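You operate a simulated robot arm through the tools that you are given. There is no shell and no other tool.

You run a simulated robot arm. Do the job below in one go: nothing can be reset, and whatever is moved stays where it is left.

## Task
Brush the crust off the first stand's ring, then clamp plate 13 there instead.
Fine: ring clamped while it is brushed, then laid beyond the stand; brush back in its hole. Set down upright: wire brush. What is to be rubbed or washed off counts as gone when no trace of it is left.
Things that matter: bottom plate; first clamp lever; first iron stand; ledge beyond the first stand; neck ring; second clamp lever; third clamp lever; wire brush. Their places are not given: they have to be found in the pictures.

Only the result counts: the job must be done as asked and must still hold three seconds after the hand-in. Knocking over, shifting, dropping, spilling or breaking anything else fails it.

## Robot
A 7-joint arm with a two-finger parallel gripper, fixed in place. Base frame: the origin is at the foot of the arm, x ahead of it, y to its left, z up; the work surface is at about z = 0. Readings come in mm, degrees, newtons and seconds.
With the tool pointing down near the work surface it reaches from about 240 to 620 mm from the base axis. Its first joint turns from -66.0 to 66.0 degrees. Payload 2.6 kg.
The tool frame sits at the grasp point between the pads (the TCP): z along the fingers, y along the line on which they close. The tips reach 30 mm beyond it. The gripper opens to 94 mm. The fingers are 28 mm wide and 10 mm thick; the gripper's body (50 by 96 mm) begins 55 mm behind the TCP.
Orientation is that of the tool frame in the base frame, as a unit quaternion [w, x, y, z]. With the fingers straight down and closing along the base's y, the tool's x points along the base's -x, its y along +y and its z along -z.

## Interface
- The arm moves only by the tool servo_tool. Its argument "targets" is a list of rows, each a list of 7 numbers: the shift along the tool's x, y, z in m, then the turn, a rotation vector about the tool's x, y, z in degrees, then the opening, from 0 (shut) to 1 (fully open). In form: [[tx, ty, tz, wx, wy, wz, hand], ...]. A call has 1 to 20 rows; each row shifts and turns the commanded pose from where the row before left it, along the tool's axes as they then stand. Each row takes 0.2 s and may step no farther than 50 mm and 8.6 degrees from the row before; otherwise, or with a gripper value out of range, the whole call is refused. Where a pose cannot be reached the arm comes as near as it can. A force on the tool above 90 N (or 10 N above the force at the start of the call, whichever is more), or a blocked arm, ends the call early, and 0.2 s more pass. The fingers move at their own pace (about 72 mm/s each) and stop on an object; they squeeze with about 44 N. The grip force told is the motor's: it shows also when the fingers shut on nothing. Time passes only in rows, and 0.2 s behind the last, so rows that do not move let the fingers close. The reply holds the time, the measured pose of the TCP, the force on the tool along the base axes, the opening and the grip force, in the units named above and with some noise, with the torque about the TCP (base axes, N m) and any sound that the robot's microphone picked up.
- Cameras (640 x 400 px; columns grow to the right, rows downward): "scene" is fixed at [10.4, 412.7, 583.3]; the picture's right is [-0.97, -0.25, 0.00], its down [-0.13, 0.50, -0.86] and it looks along [0.22, -0.83, -0.52] (base axes); focal length 214 px, centre (320, 200). "wrist" rides on the gripper at [76, 14, -102] in the tool frame; the picture's right is [-0.18, 0.98, 0.00], its down [-0.75, -0.14, -0.64] and it looks along [-0.63, -0.12, 0.77] (tool axes); focal length 243 px, centre (320, 200).
- grab_frame(camera): a new picture of that camera. The clock stands still meanwhile.
- locate(camera, pixels): for up to 12 pixels [column, row] of the newest picture of that camera ("zoom" is the newest enlarged one), the place [x, y, z] in the base frame of the surface seen there, good to about 2 mm, but the place of the scene camera against the robot may be out by one fixed shift of up to 25 mm in any direction. The clock stands still meanwhile.
- zoom(camera, box): a new picture of the part [left, top, right, bottom] of that camera's present view, enlarged. The clock stands still meanwhile.
- job_done(): hands the job in; it is judged then, once.

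Open the gripper and draw the arm clear of the work before you hand the job in, unless the task says otherwise.

The tools are called after "Emit:" as name(argument=value, ...) on one line, values as JSON. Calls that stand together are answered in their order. servo_tool: Moves the arm, as the interface text tells. Its arguments: {"type":"object","properties":{"targets":{"type":"array"}},"required":["targets"]} The other tools are called the same way: grab_frame (camera) takes a picture; locate (camera, pixels) gives the place of the surface under pixels of a picture; zoom (camera, box) takes an enlarged picture of a part of a camera's view; job_done () hands the job in.

At the start:

```text
clock: 0.0
tool_pos: [328.8, 75.7, 390.5]
ee_rot: [0.0, 0.0, 1.0, 0.0]
force: [-0.4, 0.8, -0.1]
torque: [-0.01, 0.03, 0.0]
width: 94.1
grasp_force: 0.1
```

scene: 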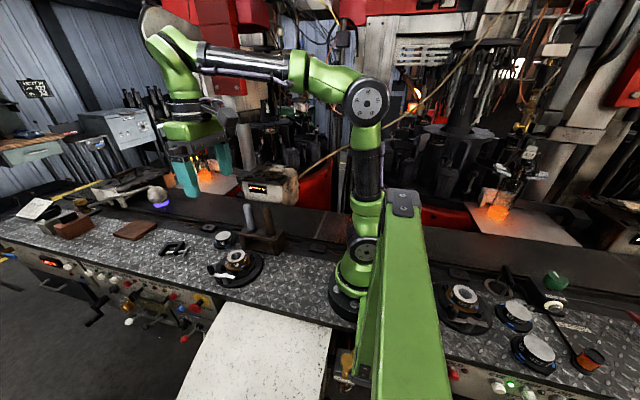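
wrist: 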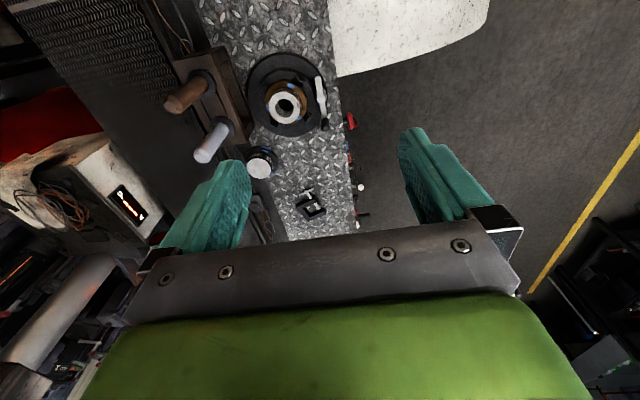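

I start by looking closely at both views; the scene shows a stand near (235,262) with a lever, other stands near (462,295) and items right of it.

Emit:
zoom(camera="scene", box=[120, 200, 320, 325])

Emit:
zoom(camera="scene", box=[420, 250, 640, 388])

Emit:
zoom(camera="scene", box=[0, 170, 200, 295])

Emit:
zoom(camera="wrist", box=[150, 0, 400, 250])

```text
3.20 times, centred on (220, 262) of scene
```

zoom: 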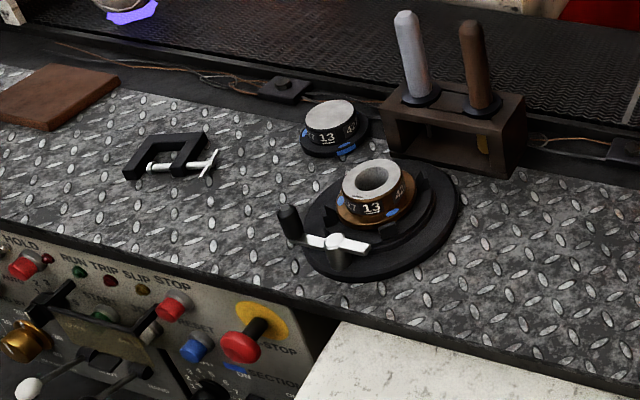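

```text
2.90 times, centred on (530, 319) of scene
```

zoom: 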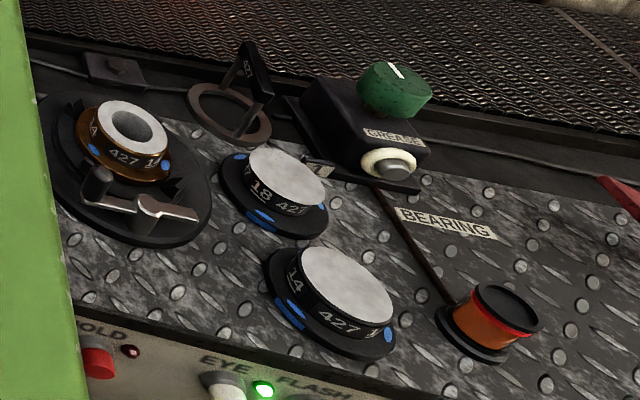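

```text
3.20 times, centred on (100, 232) of scene
```

zoom: 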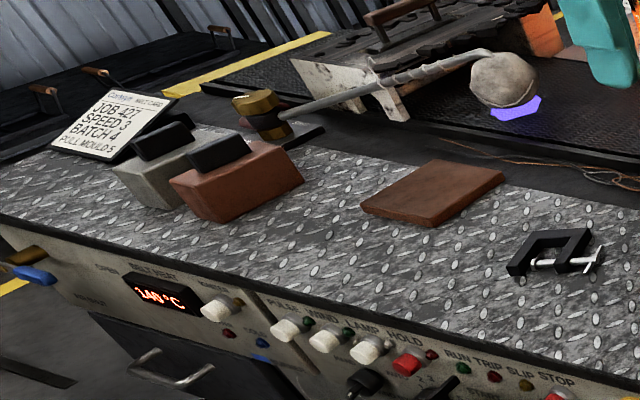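

```text
1.60 times, centred on (275, 125) of wrist
```

zoom: 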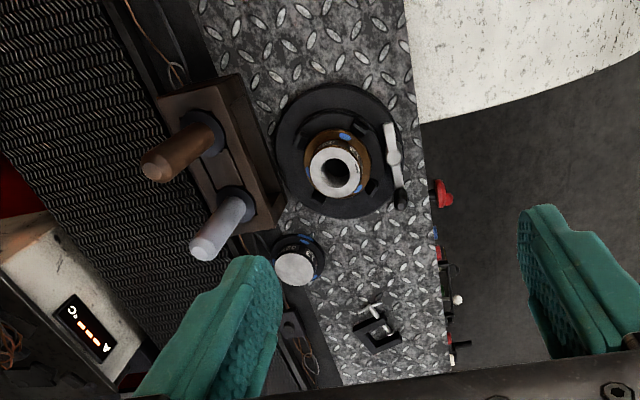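

The left stand at (237,262) carries a ring marked 13 with a plate 13 beside it at (223,240); a second stand at (462,297) right of the arm. I zoom further to tell the brushes and the levers apart, and locate some points.

Emit:
zoom(camera="scene", box=[190, 195, 290, 258])

Emit:
zoom(camera="scene", box=[195, 235, 275, 290])

Emit:
locate(camera="scene", pixels=[[237, 256], [228, 273], [210, 268], [224, 235], [248, 205], [267, 208], [462, 294], [515, 307], [540, 345], [173, 248], [135, 230], [262, 262]])

Emit:
locate(camera="wrist", pixels=[[285, 104], [286, 85], [322, 100], [325, 122], [261, 163], [210, 157], [167, 104], [313, 205], [185, 85], [237, 130]])

```text
6.35 times, centred on (240, 226) of scene
```

zoom: 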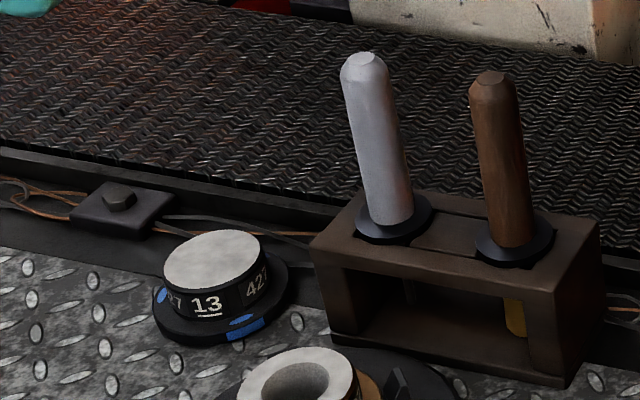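

```text
7.27 times, centred on (235, 262) of scene
```

zoom: 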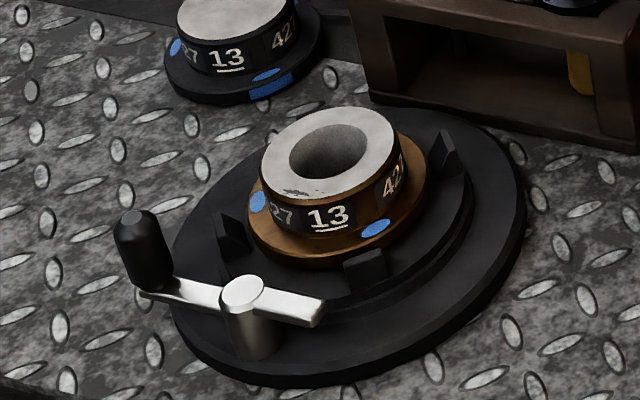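

```text
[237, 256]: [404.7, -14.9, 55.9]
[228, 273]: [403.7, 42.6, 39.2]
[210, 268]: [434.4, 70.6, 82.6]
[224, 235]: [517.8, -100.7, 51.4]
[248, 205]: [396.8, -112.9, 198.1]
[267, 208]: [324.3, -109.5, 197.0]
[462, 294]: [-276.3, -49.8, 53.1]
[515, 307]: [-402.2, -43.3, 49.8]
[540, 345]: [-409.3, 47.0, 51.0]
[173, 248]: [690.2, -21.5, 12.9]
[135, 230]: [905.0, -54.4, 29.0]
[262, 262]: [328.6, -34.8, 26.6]
```

```text
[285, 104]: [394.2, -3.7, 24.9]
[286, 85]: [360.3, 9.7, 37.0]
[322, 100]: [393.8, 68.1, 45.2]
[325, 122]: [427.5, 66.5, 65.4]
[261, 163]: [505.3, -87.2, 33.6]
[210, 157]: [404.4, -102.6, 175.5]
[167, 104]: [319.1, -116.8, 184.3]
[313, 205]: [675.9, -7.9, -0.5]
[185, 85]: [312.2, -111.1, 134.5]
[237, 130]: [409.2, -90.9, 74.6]
```

Wrist readings put the stand centre near (394,-4), the lever near (394,68)/(427,66), plate near (505,-87), brushes near (404,-103) and (319,-117); the scene camera seems off by about (+11,-13,+17). I lower the hand a bit to get a closer wrist view of the stand.

Emit:
servo_tool(targets=[[0.0076, -0.0112, 0.034, 0, 0, 0, 1], [0.0076, -0.0112, 0.034, 0, 0, 0, 1], [0.0076, -0.0112, 0.034, 0, 0, 0, 1], [0.0076, -0.0112, 0.034, 0, 0, 0, 1], [0.0076, -0.0112, 0.034, 0, 0, 0, 1]])

Emit:
grab_frame(camera="wrist")

Emit:
zoom(camera="wrist", box=[160, 0, 480, 200])

```text
clock: 1.2
tool_pos: [292.6, 19.2, 221.2]
ee_rot: [0.0, 0.0, 1.0, -0.001]
force: [0.9, 0.0, 0.9]
torque: [0.0, -0.03, 0.01]
width: 94.1
grasp_force: 0.1
```

```text
taken
```

wrist: 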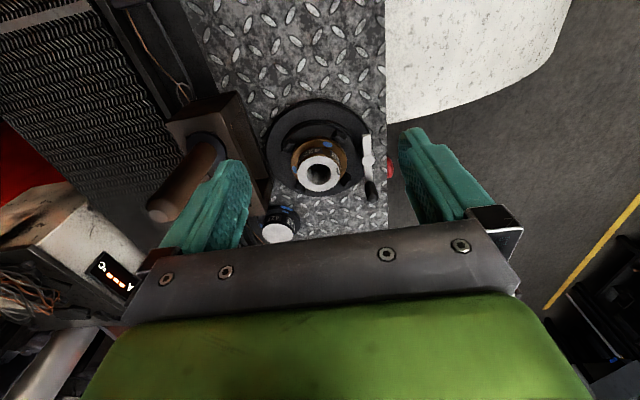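

```text
2.00 times, centred on (320, 100) of wrist
```

zoom: 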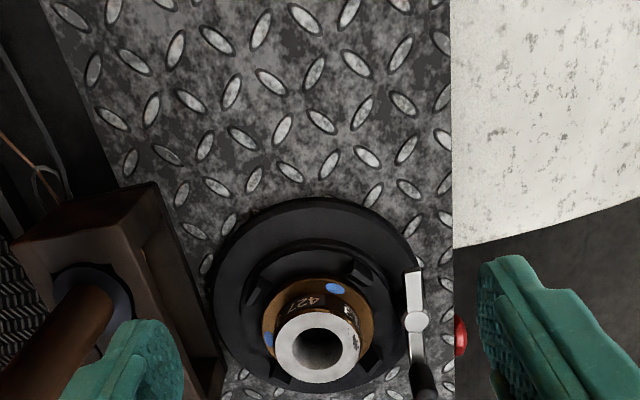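

The wrist view shows the stand at about (318,160), ring with brown flange, lugs around and the lever at right (368,165). I zoom on both stands in the scene view to compare the lugs and lever positions.

Emit:
zoom(camera="scene", box=[425, 265, 505, 345])

Emit:
zoom(camera="scene", box=[200, 240, 270, 290])

Emit:
zoom(camera="wrist", box=[250, 90, 410, 220])

Emit:
zoom(camera="scene", box=[270, 180, 470, 400])

```text
5.00 times, centred on (465, 305) of scene
```

zoom: 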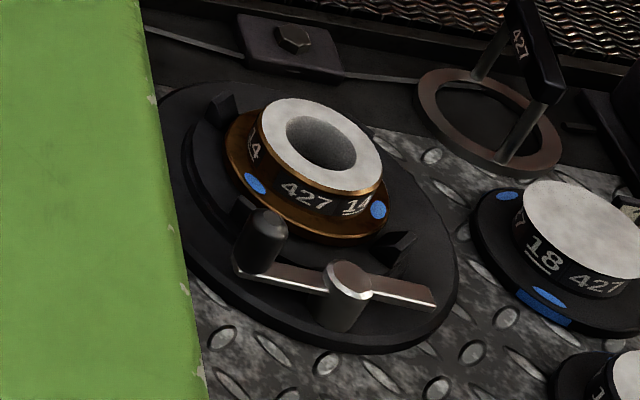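

```text
8.00 times, centred on (235, 265) of scene
```

zoom: 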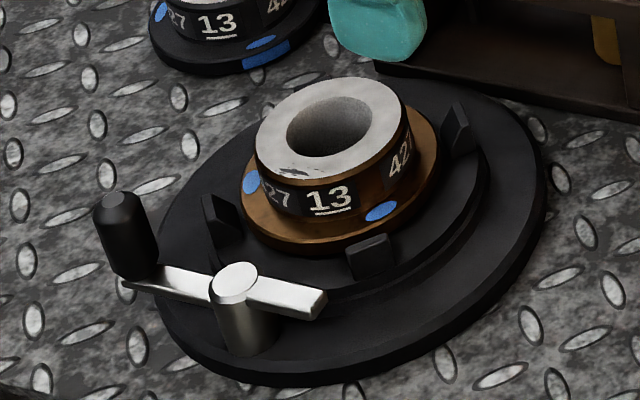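

```text
3.08 times, centred on (330, 155) of wrist
```

zoom: 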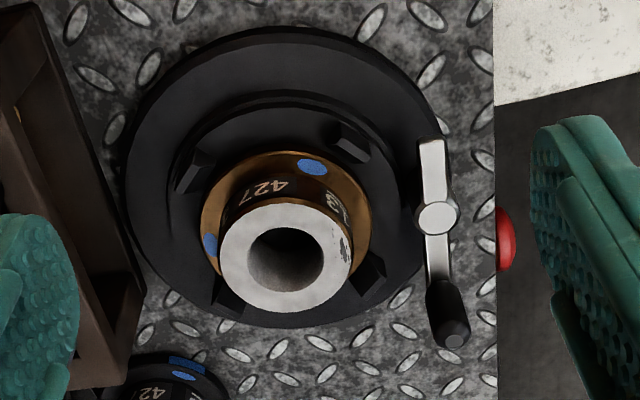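

```text
1.82 times, centred on (370, 290) of scene
```

zoom: 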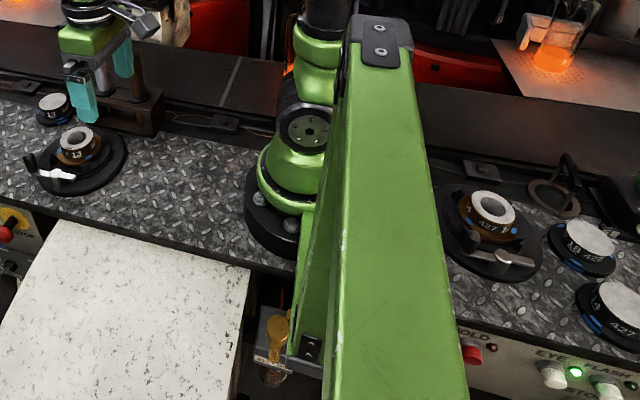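

The ring in stand 1 shows a dark crust patch on the top rim toward the "13" marking (around (345,245) of the wrist zoom). I re-zoom the wrist view so I can measure ring, lugs and lever.

Emit:
zoom(camera="wrist", box=[250, 90, 410, 220])

Emit:
locate(camera="zoom", pixels=[[437, 217], [430, 145], [437, 272], [455, 340], [345, 140], [190, 165], [228, 298], [370, 275], [300, 160], [205, 225], [285, 310], [345, 248]])

Emit:
locate(camera="zoom", pixels=[[290, 208], [225, 270], [345, 285], [285, 265], [352, 245], [290, 45], [290, 110], [140, 180], [430, 110], [175, 375], [365, 215], [345, 185]])

```text
3.08 times, centred on (330, 155) of wrist
```

zoom: 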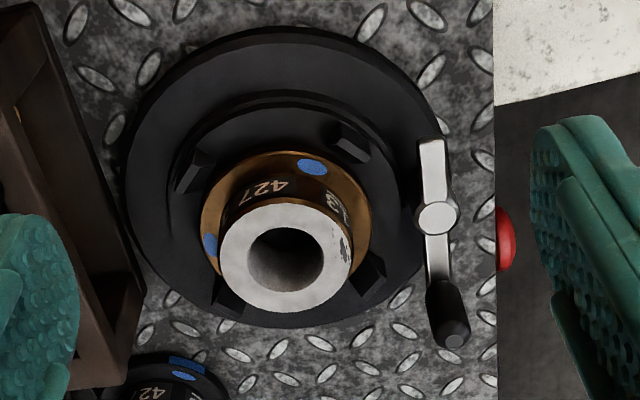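

```text
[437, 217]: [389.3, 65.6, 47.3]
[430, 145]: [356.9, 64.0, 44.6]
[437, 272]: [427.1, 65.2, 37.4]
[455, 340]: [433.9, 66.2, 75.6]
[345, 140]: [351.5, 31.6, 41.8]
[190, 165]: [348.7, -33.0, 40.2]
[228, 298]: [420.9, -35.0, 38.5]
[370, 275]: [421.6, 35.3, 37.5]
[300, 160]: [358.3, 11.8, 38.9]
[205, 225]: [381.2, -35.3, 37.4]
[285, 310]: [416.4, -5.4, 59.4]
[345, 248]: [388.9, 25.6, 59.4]
```

```text
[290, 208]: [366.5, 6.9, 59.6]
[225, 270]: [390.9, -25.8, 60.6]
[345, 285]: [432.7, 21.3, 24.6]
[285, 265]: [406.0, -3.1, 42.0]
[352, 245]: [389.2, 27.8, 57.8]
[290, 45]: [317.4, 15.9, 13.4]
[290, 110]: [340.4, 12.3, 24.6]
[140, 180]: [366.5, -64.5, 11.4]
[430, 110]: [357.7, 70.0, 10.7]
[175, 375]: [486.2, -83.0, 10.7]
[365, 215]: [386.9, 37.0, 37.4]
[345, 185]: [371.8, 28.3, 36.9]
```

Ring centre is about (388,0), top z≈60, flange z≈38 radius ~37, lugs at radius ~50 with a gap, lever hub (389,66), knob (434,66,76). I compare with the second stand's lugs/lever in the scene view and look at the area beyond the stand.

Emit:
zoom(camera="scene", box=[425, 265, 505, 345])

Emit:
locate(camera="zoom", pixels=[[267, 218], [347, 278], [430, 300], [245, 210], [400, 245], [220, 105], [320, 110], [265, 215], [340, 240], [235, 150], [380, 185], [300, 150]])

Emit:
servo_tool(targets=[[-0.03, 0.0, -0.035, 0, 0, 0, 1], [-0.03, 0.0, -0.035, 0, 0, 0, 1], [-0.03, 0.0, -0.035, 0, 0, 0, 1], [-0.03, 0.0, 0, 0, 0, 0, 1], [-0.03, 0.0, 0, 0, 0, 0, 1]])

Emit:
grab_frame(camera="wrist")

Emit:
grab_frame(camera="scene")

```text
5.00 times, centred on (465, 305) of scene
```

zoom: 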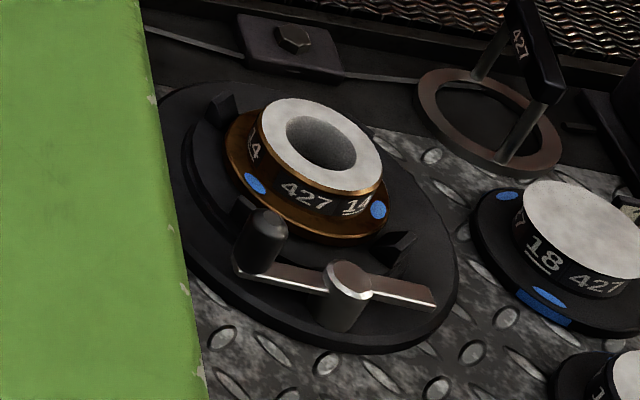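

```text
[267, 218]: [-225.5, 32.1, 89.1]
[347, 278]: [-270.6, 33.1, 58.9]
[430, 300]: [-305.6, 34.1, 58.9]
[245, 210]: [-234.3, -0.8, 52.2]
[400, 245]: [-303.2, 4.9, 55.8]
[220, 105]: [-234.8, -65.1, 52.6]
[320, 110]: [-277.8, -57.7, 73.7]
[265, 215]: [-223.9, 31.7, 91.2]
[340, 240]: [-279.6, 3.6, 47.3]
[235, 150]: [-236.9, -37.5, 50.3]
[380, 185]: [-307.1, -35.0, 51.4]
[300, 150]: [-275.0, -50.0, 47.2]
```

```text
clock: 2.4
tool_pos: [441.6, 19.9, 325.1]
ee_rot: [0.0, 0.001, 1.0, 0.0]
force: [-0.4, 0.5, -0.1]
torque: [0.01, 0.01, -0.02]
width: 94.2
grasp_force: 0.1
```

```text
taken
```

wrist: 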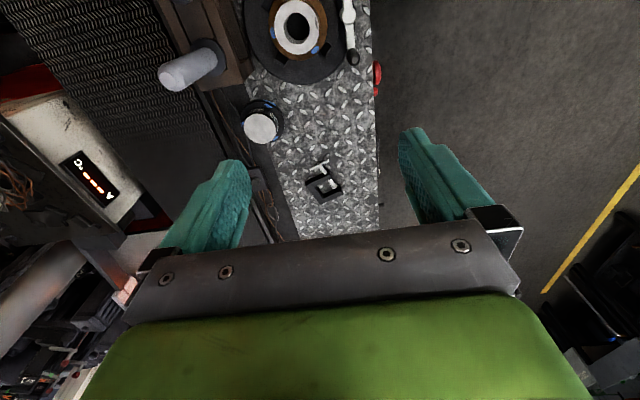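

```text
taken
```

scene: 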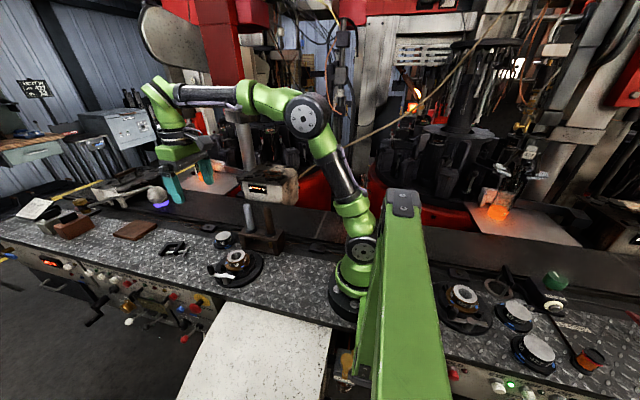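

Stand 2's lever sits the same way (knob +x), and the short end of each lever looks like a swing clamp that isn't over the flange now. I probe heights of the surfaces beyond the stand in the wrist and scene views to find the ledge.

Emit:
zoom(camera="wrist", box=[140, 0, 400, 250])

Emit:
locate(camera="wrist", pixels=[[262, 125], [258, 170], [270, 210], [285, 180], [320, 130], [350, 200], [375, 180], [240, 140], [215, 110], [180, 120], [260, 80], [340, 90]])

Emit:
zoom(camera="scene", box=[100, 180, 300, 305])

Emit:
locate(camera="scene", pixels=[[205, 235], [190, 235], [190, 225], [190, 215], [170, 215], [170, 225], [290, 245], [300, 225], [150, 220], [285, 270], [200, 255], [180, 262]])

```text
1.60 times, centred on (270, 125) of wrist
```

zoom: 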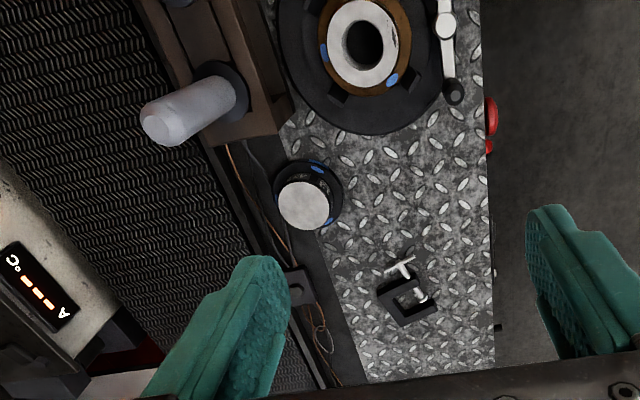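

```text
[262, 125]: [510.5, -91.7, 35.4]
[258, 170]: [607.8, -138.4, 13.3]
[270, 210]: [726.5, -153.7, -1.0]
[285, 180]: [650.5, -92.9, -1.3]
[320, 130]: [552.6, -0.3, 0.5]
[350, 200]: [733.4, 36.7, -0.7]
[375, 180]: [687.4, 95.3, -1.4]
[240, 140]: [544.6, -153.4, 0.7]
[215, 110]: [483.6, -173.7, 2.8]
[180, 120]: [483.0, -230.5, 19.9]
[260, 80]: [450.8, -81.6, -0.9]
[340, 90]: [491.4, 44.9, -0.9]
```

```text
3.20 times, centred on (200, 242) of scene
```

zoom: 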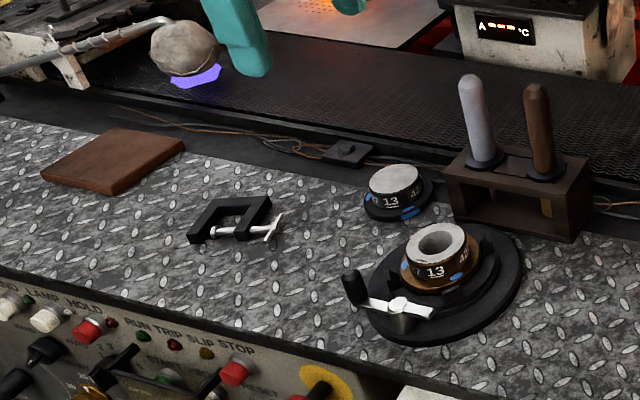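

```text
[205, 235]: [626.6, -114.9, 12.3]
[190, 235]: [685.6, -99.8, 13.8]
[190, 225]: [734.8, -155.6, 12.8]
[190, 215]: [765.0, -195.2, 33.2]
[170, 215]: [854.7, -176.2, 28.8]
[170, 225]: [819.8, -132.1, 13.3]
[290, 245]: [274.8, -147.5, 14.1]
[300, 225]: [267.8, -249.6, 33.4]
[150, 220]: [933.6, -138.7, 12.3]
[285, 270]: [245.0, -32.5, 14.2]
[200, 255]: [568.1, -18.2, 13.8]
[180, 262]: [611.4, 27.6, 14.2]
```

Counter surface (diamond plate and dark strip) is at z≈0, the mat behind is at z≈20. I zoom on the brush rack from the scene camera to identify the bristle ends.

Emit:
zoom(camera="scene", box=[235, 200, 295, 260])

Emit:
zoom(camera="scene", box=[240, 225, 270, 250])

Emit:
zoom(camera="scene", box=[215, 245, 255, 275])

```text
6.67 times, centred on (265, 230) of scene
```

zoom: 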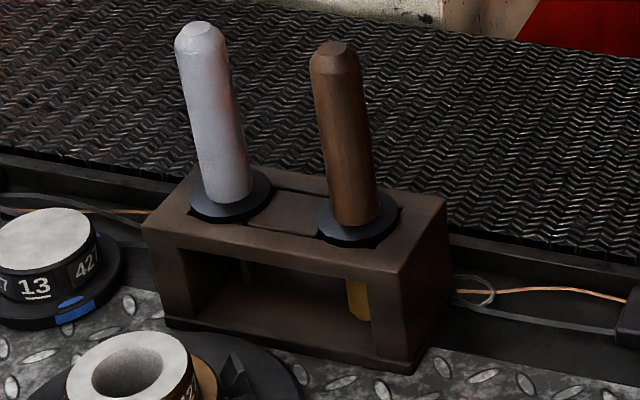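

```text
16.00 times, centred on (255, 238) of scene
```

zoom: 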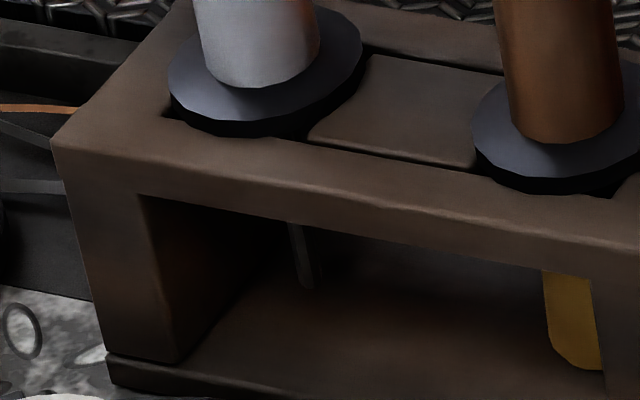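

```text
13.33 times, centred on (235, 260) of scene
```

zoom: 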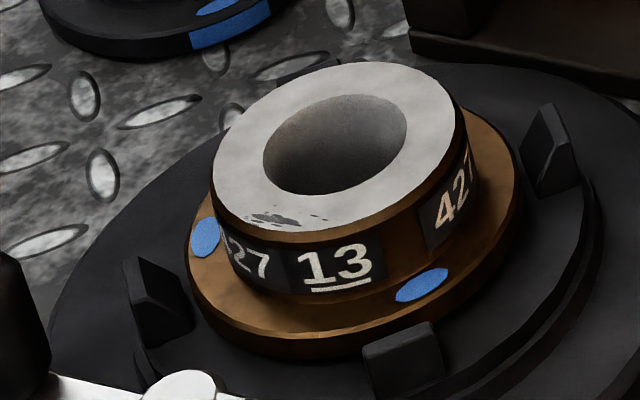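

The brown-handled one shows a broad yellow end, the grey one a thin rod; I can't yet tell which is the wire brush. I turn the hand 90° about the vertical to look into the rack from the front with the wrist camera.

Emit:
servo_tool(targets=[[0, 0, 0, 0, 0, 8.2, 1], [0, 0, 0, 0, 0, 8.2, 1], [0, 0, 0, 0, 0, 8.2, 1], [0, 0, 0, 0, 0, 8.2, 1], [0, 0, 0, 0, 0, 8.2, 1], [0, 0, 0, 0, 0, 8.2, 1], [0, 0, 0, 0, 0, 8.2, 1], [0, 0, 0, 0, 0, 8.2, 1], [0, 0, 0, 0, 0, 8.2, 1], [0, 0, 0, 0, 0, 8.2, 1], [0, 0, 0, 0, 0, 8.0, 1]])

```text
clock: 4.8
tool_pos: [440.0, 19.2, 325.9]
ee_rot: [0.0, 0.709, 0.705, 0.0]
force: [-0.7, 0.6, 0.1]
torque: [-0.01, 0.04, 0.02]
width: 94.0
grasp_force: 0.1
```

Yaw reached (tool x=+y, tool y=+x). I move over to about (351,-42,226) and tilt the hand 30° so that the camera looks under the rack's top.

Emit:
servo_tool(targets=[[-0.0203, -0.0297, 0.0333, 0, 0, 0, 1], [-0.0203, -0.0297, 0.0333, 0, 0, 0, 1], [-0.0203, -0.0297, 0.0333, 0, 0, 0, 1], [0, 0, 0, 0, -7.5, 0, 1], [0, 0, 0, 0, -7.5, 0, 1], [0, 0, 0, 0, -7.5, 0, 1], [0, 0, 0, 0, -7.5, 0, 1]])

Emit:
grab_frame(camera="wrist")

```text
clock: 6.4
tool_pos: [350.8, -41.6, 227.3]
ee_rot: [0.184, 0.683, 0.683, -0.183]
force: [-0.7, 0.7, 0.1]
torque: [0.01, 0.01, 0.03]
width: 94.1
grasp_force: 0.1
```

```text
taken
```

wrist: 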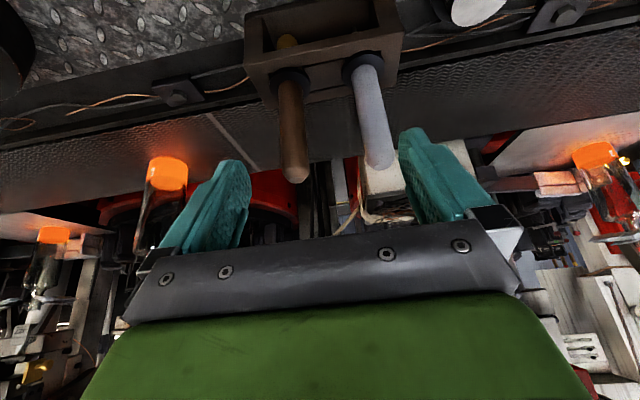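

The view shows the rack at (320,50) with the yellow end visible at (288,40). I lower the hand about 80 mm and back 20 mm to look more horizontally into the rack.

Emit:
servo_tool(targets=[[0.0191, 0, 0.0198, 0, 0, 0, 1], [0.0191, 0, 0.0198, 0, 0, 0, 1], [0.0191, 0, 0.0198, 0, 0, 0, 1]])

Emit:
zoom(camera="wrist", box=[200, 0, 460, 180])

```text
clock: 7.2
tool_pos: [350.3, -22.3, 145.7]
ee_rot: [0.183, 0.684, 0.682, -0.182]
force: [-0.3, -0.4, 0.5]
torque: [-0.01, -0.03, -0.01]
width: 94.2
grasp_force: 0.1
```

```text
2.22 times, centred on (330, 90) of wrist
```

zoom: 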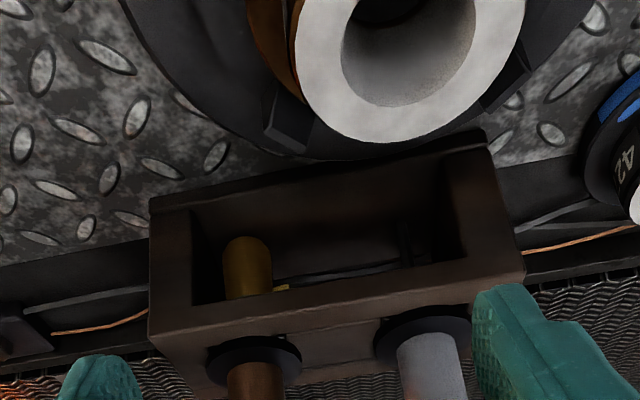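

The brown tool's end is a thick yellow rounded cylinder; the grey one shows something dark and thin near (405,240) of the zoom. I zoom in closer.

Emit:
zoom(camera="wrist", box=[340, 70, 410, 140])

Emit:
zoom(camera="wrist", box=[265, 80, 345, 150])

```text
5.71 times, centred on (375, 105) of wrist
```

zoom: 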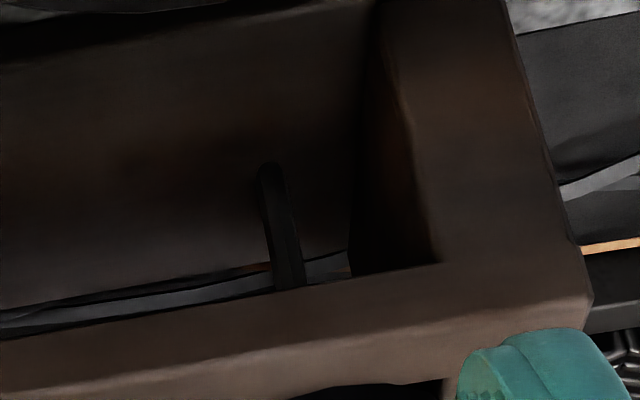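

```text
5.71 times, centred on (305, 115) of wrist
```

zoom: 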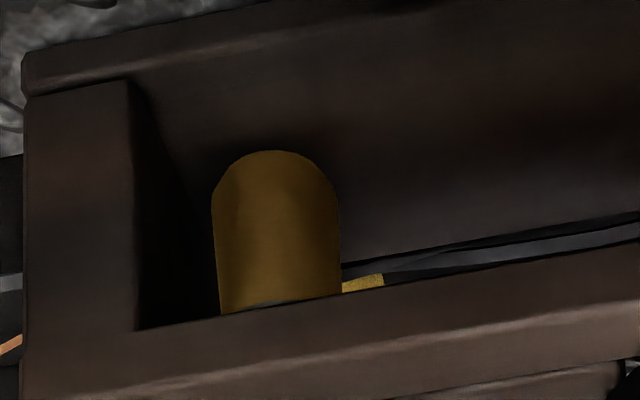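

The brown tool carries a broad yellow end with a small textured yellow piece at its side; the grey one has only a thin pin. I shift sideways in x for a better angle on the yellow end.

Emit:
servo_tool(targets=[[0, 0.03, 0, 0, 0, 0, 1], [0, 0.03, 0, 0, 0, 0, 1], [0, 0.03, 0, 0, 0, 0, 1]])

Emit:
zoom(camera="wrist", box=[150, 0, 410, 180])

Emit:
zoom(camera="wrist", box=[180, 60, 280, 150])

```text
clock: 8.0
tool_pos: [442.7, -23.5, 147.3]
ee_rot: [0.182, 0.683, 0.683, -0.183]
force: [0.2, -0.7, 0.3]
torque: [-0.02, 0.0, 0.0]
width: 93.8
grasp_force: 0.1
```

```text
2.22 times, centred on (280, 90) of wrist
```

zoom: 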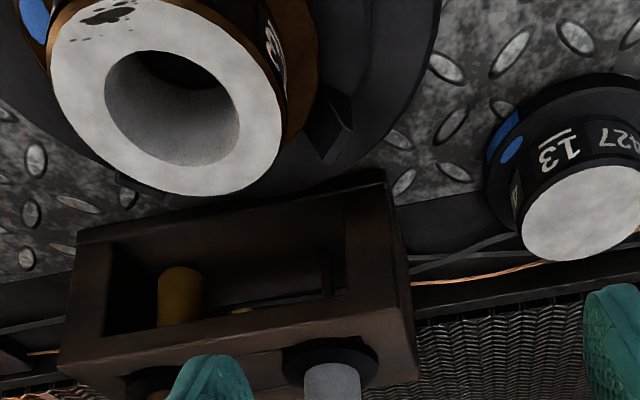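

```text
4.44 times, centred on (230, 105) of wrist
```

zoom: 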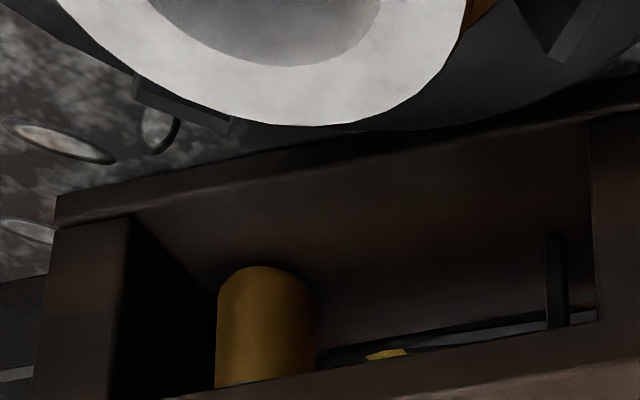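

The small yellow piece is background; the brown tool ends in a thick brass-coloured cylinder (the brush), the grey one in a pin, and the crust patch shows clearly on the ring top's +y edge. I raise, level the hand and return to the default yaw to measure the knob.

Emit:
servo_tool(targets=[[-0.0167, 0, -0.0289, 0, 0, 0, 1], [-0.0167, 0, -0.0289, 0, 0, 0, 1], [-0.0167, 0, -0.0289, 0, 0, 0, 1], [0, 0, 0, 0, 7.5, 0, 1], [0, 0, 0, 0, 7.5, 0, 1], [0, 0, 0, 0, 7.5, 0, 1], [0, 0, 0, 0, 7.5, 0, 1], [0, 0, 0, 0, 0, -8.2, 1], [0, 0, 0, 0, 0, -8.2, 1], [0, 0, 0, 0, 0, -8.2, 1], [0, 0, 0, 0, 0, -8.2, 1], [0, 0, 0, 0, 0, -8.2, 1], [0, 0, 0, 0, 0, -8.2, 1], [0, 0, 0, 0, 0, -8.2, 1], [0, 0, 0, 0, 0, -8.2, 1], [0, 0, 0, 0, 0, -8.2, 1], [0, 0, 0, 0, 0, -8.2, 1], [0, 0, 0, 0, 0, -8.0, 1]])

```text
clock: 11.8
tool_pos: [442.4, -22.4, 245.5]
ee_rot: [0.0, -0.001, 1.0, 0.0]
force: [-0.2, 0.0, 0.5]
torque: [-0.02, -0.01, 0.01]
width: 94.0
grasp_force: 0.1
```

Hand is level at default yaw. I move over to (380,40,200) to measure the lever and front slab from above.

Emit:
servo_tool(targets=[[0.031, 0.031, 0.0225, 0, 0, 0, 1], [0.031, 0.031, 0.0225, 0, 0, 0, 1]])

Emit:
zoom(camera="wrist", box=[180, 0, 440, 160])

```text
clock: 12.4
tool_pos: [378.9, 41.2, 201.9]
ee_rot: [0.001, 0.001, 1.0, -0.001]
force: [-0.2, -0.1, -0.1]
torque: [0.01, -0.01, -0.01]
width: 94.1
grasp_force: 0.1
```

```text
2.46 times, centred on (310, 80) of wrist
```

zoom: 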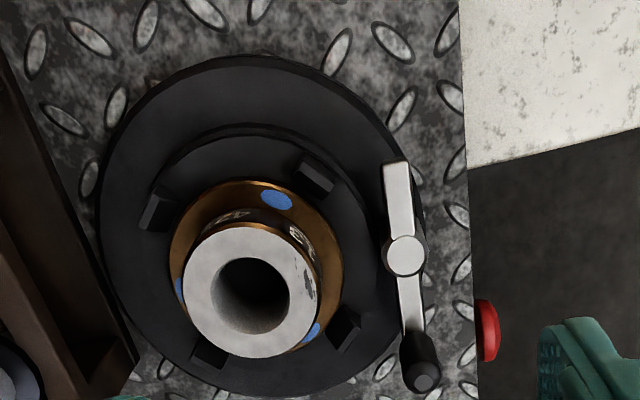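

I measure lever, knob, slab and ring points from this view.

Emit:
locate(camera="zoom", pixels=[[397, 165], [404, 255], [408, 320], [425, 377], [418, 350], [540, 80], [462, 100], [487, 330], [308, 285], [385, 170], [409, 170], [310, 265]])

Emit:
locate(camera="zoom", pixels=[[250, 240], [195, 285], [245, 345], [310, 300], [170, 270], [258, 182], [340, 260], [315, 175], [157, 210], [345, 330], [210, 352], [300, 185]])

```text
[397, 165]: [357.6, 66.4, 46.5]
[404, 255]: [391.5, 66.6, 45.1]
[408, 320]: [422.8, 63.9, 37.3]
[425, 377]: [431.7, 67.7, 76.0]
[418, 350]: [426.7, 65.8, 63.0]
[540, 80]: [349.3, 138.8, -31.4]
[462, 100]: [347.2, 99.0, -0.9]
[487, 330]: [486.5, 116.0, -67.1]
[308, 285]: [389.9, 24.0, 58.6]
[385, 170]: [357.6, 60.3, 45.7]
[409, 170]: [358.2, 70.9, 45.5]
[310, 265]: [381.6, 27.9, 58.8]
```

```text
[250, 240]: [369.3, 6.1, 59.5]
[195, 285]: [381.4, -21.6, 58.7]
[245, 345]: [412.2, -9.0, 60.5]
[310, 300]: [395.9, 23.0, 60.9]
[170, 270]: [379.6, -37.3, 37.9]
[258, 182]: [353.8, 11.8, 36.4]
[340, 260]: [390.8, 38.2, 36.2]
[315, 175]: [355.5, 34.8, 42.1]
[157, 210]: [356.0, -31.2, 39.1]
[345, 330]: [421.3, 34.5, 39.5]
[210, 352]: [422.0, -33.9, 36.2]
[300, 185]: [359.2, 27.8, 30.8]
```

Lever hub is at (390.5,66.5), knob at (432,67) top z 76, slab is at z≈-31 so no obstacle. I bring the half-closed fingers to straddle the knob (tips at z≈52, about 26 mm open).

Emit:
servo_tool(targets=[[-0.0268, 0.0128, 0.03, 0, 0, 0, 0.28], [-0.0268, 0.0128, 0.03, 0, 0, 0, 0.28], [0, 0, 0, 0, 0, 0, 0.28], [0, 0, 0, 0, 0, 0, 0.28]])

Emit:
zoom(camera="wrist", box=[240, 60, 400, 220])

```text
clock: 13.4
tool_pos: [433.8, 66.4, 142.5]
ee_rot: [0.001, 0.0, 1.0, 0.0]
force: [-0.1, 0.5, 0.1]
torque: [0.01, 0.02, -0.03]
width: 26.5
grasp_force: 0.0
```

```text
2.50 times, centred on (320, 140) of wrist
```

zoom: 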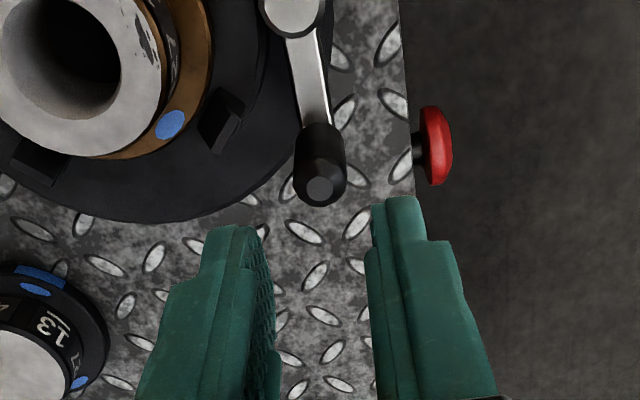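

The knob at (320,185 zoom) lines up between the fingertips. I lower 60 mm onto it in small steps.

Emit:
servo_tool(targets=[[0, 0, 0.02, 0, 0, 0, 0.28], [0, 0, 0.02, 0, 0, 0, 0.28], [0, 0, 0.02, 0, 0, 0, 0.28]])

Emit:
zoom(camera="wrist", box=[220, 60, 420, 220])

```text
clock: 14.2
tool_pos: [433.7, 65.0, 82.0]
ee_rot: [0.0, 0.001, 1.0, 0.0]
force: [0.3, -0.6, -0.7]
torque: [0.01, -0.02, -0.01]
width: 26.1
grasp_force: 0.2
```

```text
2.50 times, centred on (320, 140) of wrist
```

zoom: 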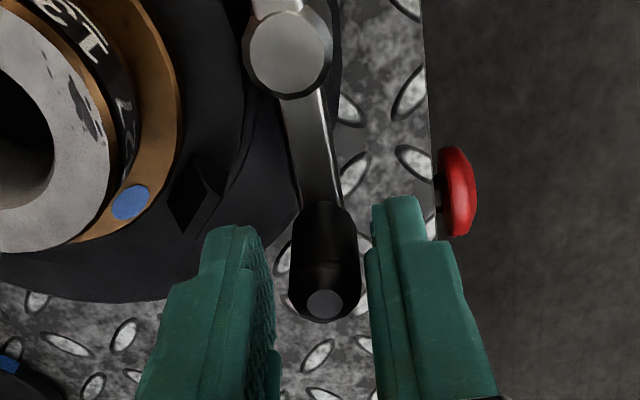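

Knob is straddled cleanly. I swing it outward (knob from +x toward +y) along an arc about the hub, first three rows of 8° to see how it responds.

Emit:
servo_tool(targets=[[0.00042, 0.00605, 0, 0, 0, -8, 0.28], [0.00042, 0.00605, 0, 0, 0, -8, 0.28], [0.00042, 0.00605, 0, 0, 0, -8, 0.28]])

Emit:
zoom(camera="wrist", box=[200, 0, 440, 220])

```text
clock: 15.0
tool_pos: [429.9, 83.3, 81.7]
ee_rot: [0.0, -0.209, 0.978, 0.0]
force: [0.5, 0.5, -0.8]
torque: [0.01, 0.02, 0.02]
width: 26.1
grasp_force: 0.2
```

```text
1.82 times, centred on (320, 110) of wrist
```

zoom: 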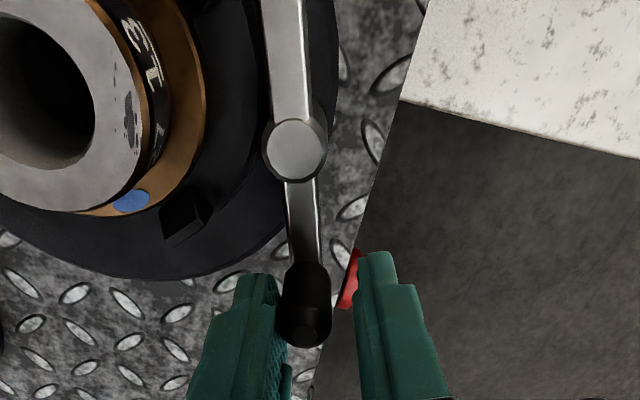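

The lever turns freely with the hand (force under 1 N), knob pushed by the inner finger. I continue the swing, watching for a stop or sound.

Emit:
servo_tool(targets=[[0.00042, 0.00605, 0, 0, 0, -8, 0.28], [0.00042, 0.00605, 0, 0, 0, -8, 0.28], [0.00042, 0.00605, 0, 0, 0, -8, 0.28], [0.00042, 0.00605, 0, 0, 0, -8, 0.28], [0.00042, 0.00605, 0, 0, 0, -8, 0.28]])

Emit:
zoom(camera="wrist", box=[200, 0, 440, 220])

Emit:
zoom(camera="scene", box=[190, 230, 280, 300])

```text
clock: 16.2
tool_pos: [409.3, 104.6, 81.8]
ee_rot: [0.0, -0.53, 0.848, -0.001]
force: [0.4, 0.0, -0.5]
torque: [0.02, 0.01, 0.02]
width: 26.3
grasp_force: 0.3
```

```text
1.82 times, centred on (320, 110) of wrist
```

zoom: 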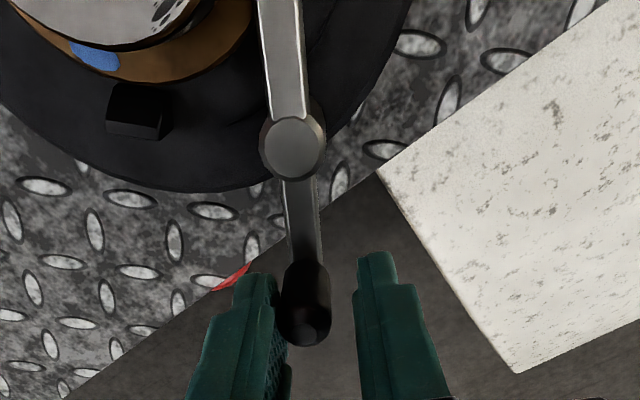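

```text
5.71 times, centred on (235, 265) of scene
```

zoom: 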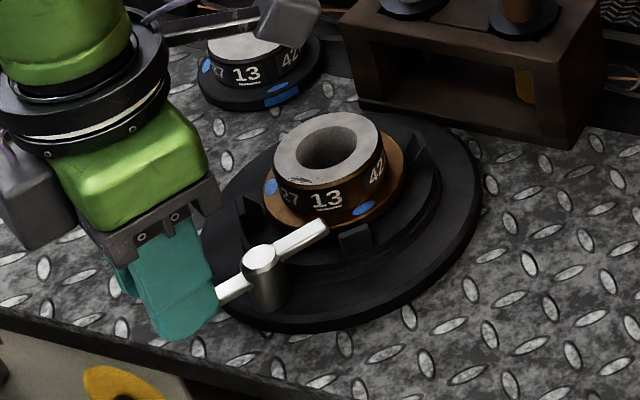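

The short arm is swinging over toward the ring's flange as expected. I continue to the stop.

Emit:
servo_tool(targets=[[0.00042, 0.00605, 0, 0, 0, -8, 0.28], [0.00042, 0.00605, 0, 0, 0, -8, 0.28], [0.00042, 0.00605, 0, 0, 0, -8, 0.28]])

Emit:
zoom(camera="wrist", box=[200, 0, 440, 220])

Emit:
zoom(camera="scene", box=[190, 230, 280, 300])

```text
clock: 17.0
tool_pos: [392.2, 109.3, 81.2]
ee_rot: [0.0, -0.695, 0.719, 0.0]
force: [0.2, 0.5, 0.2]
torque: [0.02, -0.02, 0.0]
width: 26.3
grasp_force: 0.4
```

```text
1.82 times, centred on (320, 110) of wrist
```

zoom: 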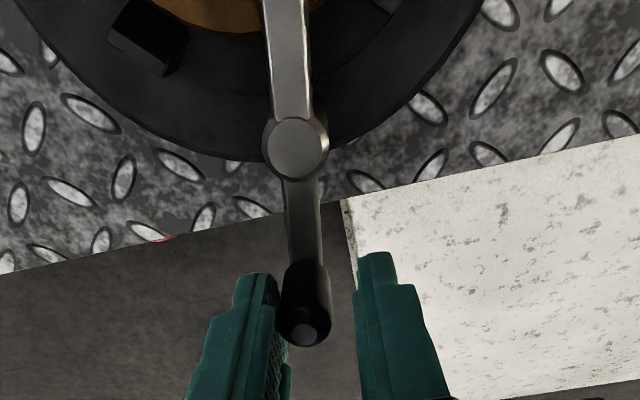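

```text
5.71 times, centred on (235, 265) of scene
```

zoom: 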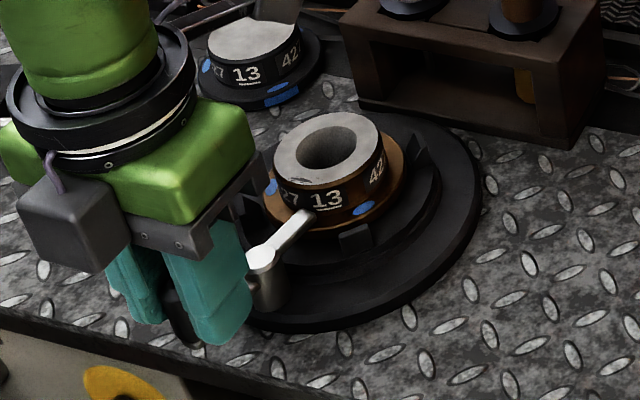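

The arm's short end is over the flange at about 83°; no stop or click yet. I push two more rows.

Emit:
servo_tool(targets=[[0.00021, 0.00303, 0, 0, 0, -4, 0.28], [0.00021, 0.00303, 0, 0, 0, -4, 0.28], [0.00021, 0.00303, 0, 0, 0, -4, 0.28]])

Emit:
zoom(camera="wrist", box=[200, 0, 440, 220])

Emit:
zoom(camera="scene", box=[190, 230, 280, 300])

```text
clock: 17.8
tool_pos: [384.2, 107.3, 80.9]
ee_rot: [-0.001, 0.766, -0.642, 0.001]
force: [4.9, -1.0, -1.2]
torque: [0.01, -0.13, -0.02]
width: 29.1
grasp_force: 3.0
```

```text
1.82 times, centred on (320, 110) of wrist
```

zoom: 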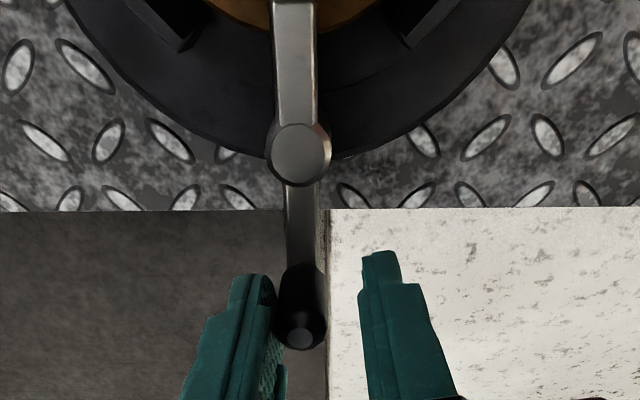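

```text
5.71 times, centred on (235, 265) of scene
```

zoom: 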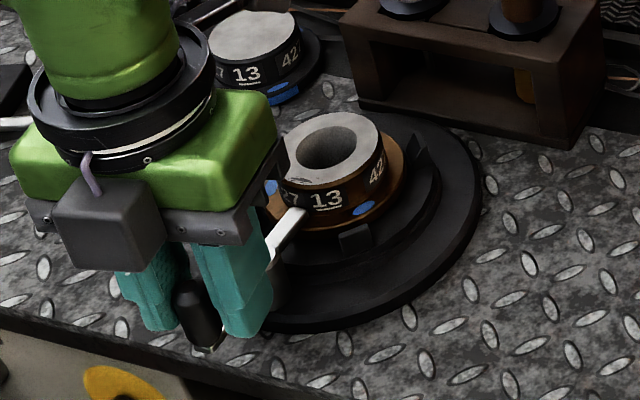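

The force rose to about 5 N and the fingers yielded, so the lever is at its stop (90°) with the short arm over the flange. I back off slightly and lift straight up.

Emit:
servo_tool(targets=[[0, -0.006, 0, 0, 0, 0, 0.28], [0, 0, -0.03, 0, 0, 0, 0.28], [0, 0, -0.04, 0, 0, 0, 0.28], [0, 0, -0.05, 0, 0, 0, 0.28]])

Emit:
grab_frame(camera="wrist")

Emit:
zoom(camera="scene", box=[190, 230, 280, 300])

```text
clock: 18.8
tool_pos: [389.5, 110.8, 199.7]
ee_rot: [0.001, 0.766, -0.642, -0.001]
force: [-0.1, -0.1, 0.3]
torque: [-0.04, -0.02, -0.01]
width: 26.5
grasp_force: 0.1
```

```text
taken
```

wrist: 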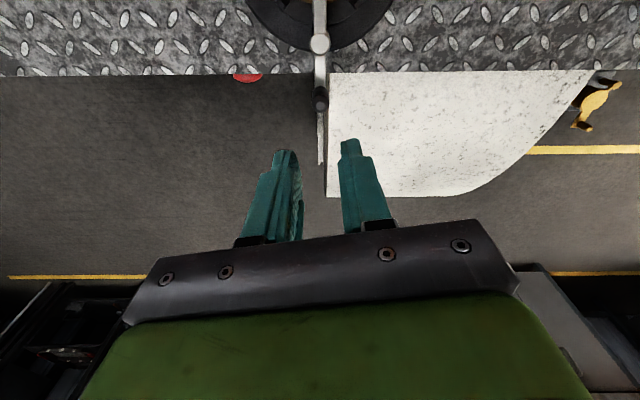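

```text
5.71 times, centred on (235, 265) of scene
```

zoom: 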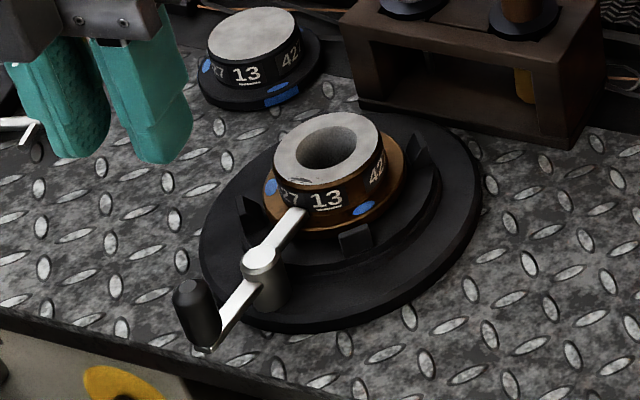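

The lever stays at the clamped position, short arm over the flange. I rotate back to the default yaw while rising, then move above the brush rack.

Emit:
servo_tool(targets=[[0, 0, -0.04, 0, 0, 8.34, 0.6], [0, 0, -0.04, 0, 0, 8.34, 1], [0, 0, -0.02, 0, 0, 8.34, 1], [0, 0, 0, 0, 0, 8.34, 1], [0, 0, 0, 0, 0, 8.34, 1], [0, 0, 0, 0, 0, 8.34, 1], [0, 0, 0, 0, 0, 8.34, 1], [0, 0, 0, 0, 0, 8.34, 1], [0, 0, 0, 0, 0, 8.34, 1], [0, 0, 0, 0, 0, 8.34, 1], [0, 0, 0, 0, 0, 8.34, 1], [0, 0, 0, 0, 0, 8.34, 1], [0.012, -0.042, 0, 0, 0, 0, 1], [0.012, -0.042, 0, 0, 0, 0, 1], [0.012, -0.042, 0, 0, 0, 0, 1], [0.012, -0.042, 0, 0, 0, 0, 1], [0.012, -0.042, 0, 0, 0, 0, 1]])

Emit:
grab_frame(camera="wrist")

Emit:
zoom(camera="wrist", box=[200, 0, 440, 200])

```text
clock: 22.4
tool_pos: [328.8, -100.2, 300.8]
ee_rot: [0.0, 0.0, 1.0, -0.001]
force: [-0.6, 0.1, -0.5]
torque: [0.05, -0.02, -0.02]
width: 94.0
grasp_force: 0.0
```

```text
taken
```

wrist: 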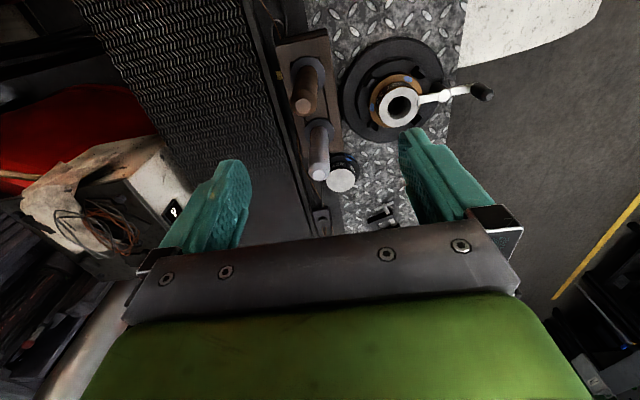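

```text
2.00 times, centred on (320, 100) of wrist
```

zoom: 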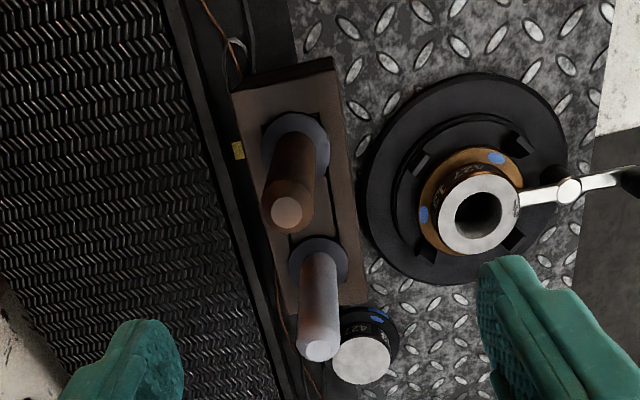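

Emit:
locate(camera="zoom", pixels=[[286, 212], [295, 150], [268, 150], [320, 130], [296, 120], [318, 348], [318, 265], [246, 150], [335, 100], [335, 200], [150, 150], [300, 190]])

Emit:
locate(camera="zoom", pixels=[[263, 195], [318, 190], [290, 170], [310, 165], [285, 160], [250, 100], [320, 75], [355, 300], [275, 230], [325, 150], [265, 130], [238, 150]])

```text
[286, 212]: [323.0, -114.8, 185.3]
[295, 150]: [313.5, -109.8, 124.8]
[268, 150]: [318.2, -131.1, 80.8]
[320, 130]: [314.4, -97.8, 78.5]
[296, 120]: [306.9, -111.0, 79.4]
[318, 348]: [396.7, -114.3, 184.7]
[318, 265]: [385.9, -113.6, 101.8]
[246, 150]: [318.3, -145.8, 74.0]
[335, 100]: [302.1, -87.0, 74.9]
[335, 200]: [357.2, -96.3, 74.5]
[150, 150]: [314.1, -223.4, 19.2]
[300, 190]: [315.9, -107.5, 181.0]
```

```text
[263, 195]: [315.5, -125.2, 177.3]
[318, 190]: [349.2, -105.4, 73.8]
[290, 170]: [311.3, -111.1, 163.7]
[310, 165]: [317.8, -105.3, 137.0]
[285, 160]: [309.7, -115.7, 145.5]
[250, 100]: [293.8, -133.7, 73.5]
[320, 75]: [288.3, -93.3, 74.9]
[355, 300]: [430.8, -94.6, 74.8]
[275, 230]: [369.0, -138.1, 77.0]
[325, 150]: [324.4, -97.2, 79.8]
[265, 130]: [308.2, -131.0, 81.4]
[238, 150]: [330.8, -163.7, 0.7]
```

Brown handle's axis is near (323,-114.5), top z≈185, collar resting at z≈80 on the rack. I move above it and descend with open fingers to TCP z≈140.

Emit:
servo_tool(targets=[[0.0058, -0.0143, 0.04, 0, 0, 0, 1], [0, 0, 0.04, 0, 0, 0, 1], [0, 0, 0.03, 0, 0, 0, 1]])

Emit:
zoom(camera="wrist", box=[200, 60, 440, 240])

```text
clock: 23.2
tool_pos: [324.1, -115.0, 189.1]
ee_rot: [0.001, 0.0, 1.0, 0.0]
force: [-0.5, 0.0, 0.3]
torque: [0.01, -0.01, -0.01]
width: 94.3
grasp_force: 0.2
```

```text
2.22 times, centred on (320, 150) of wrist
```

zoom: 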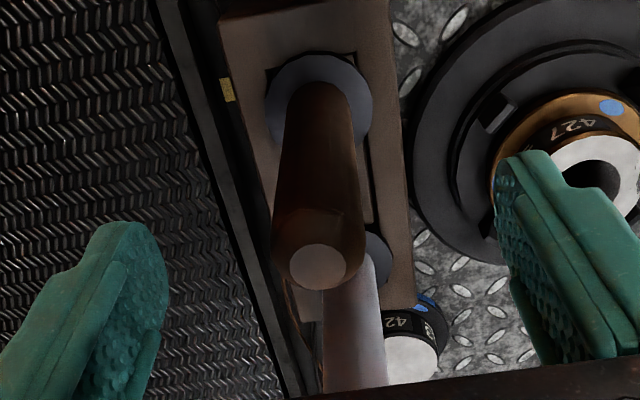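

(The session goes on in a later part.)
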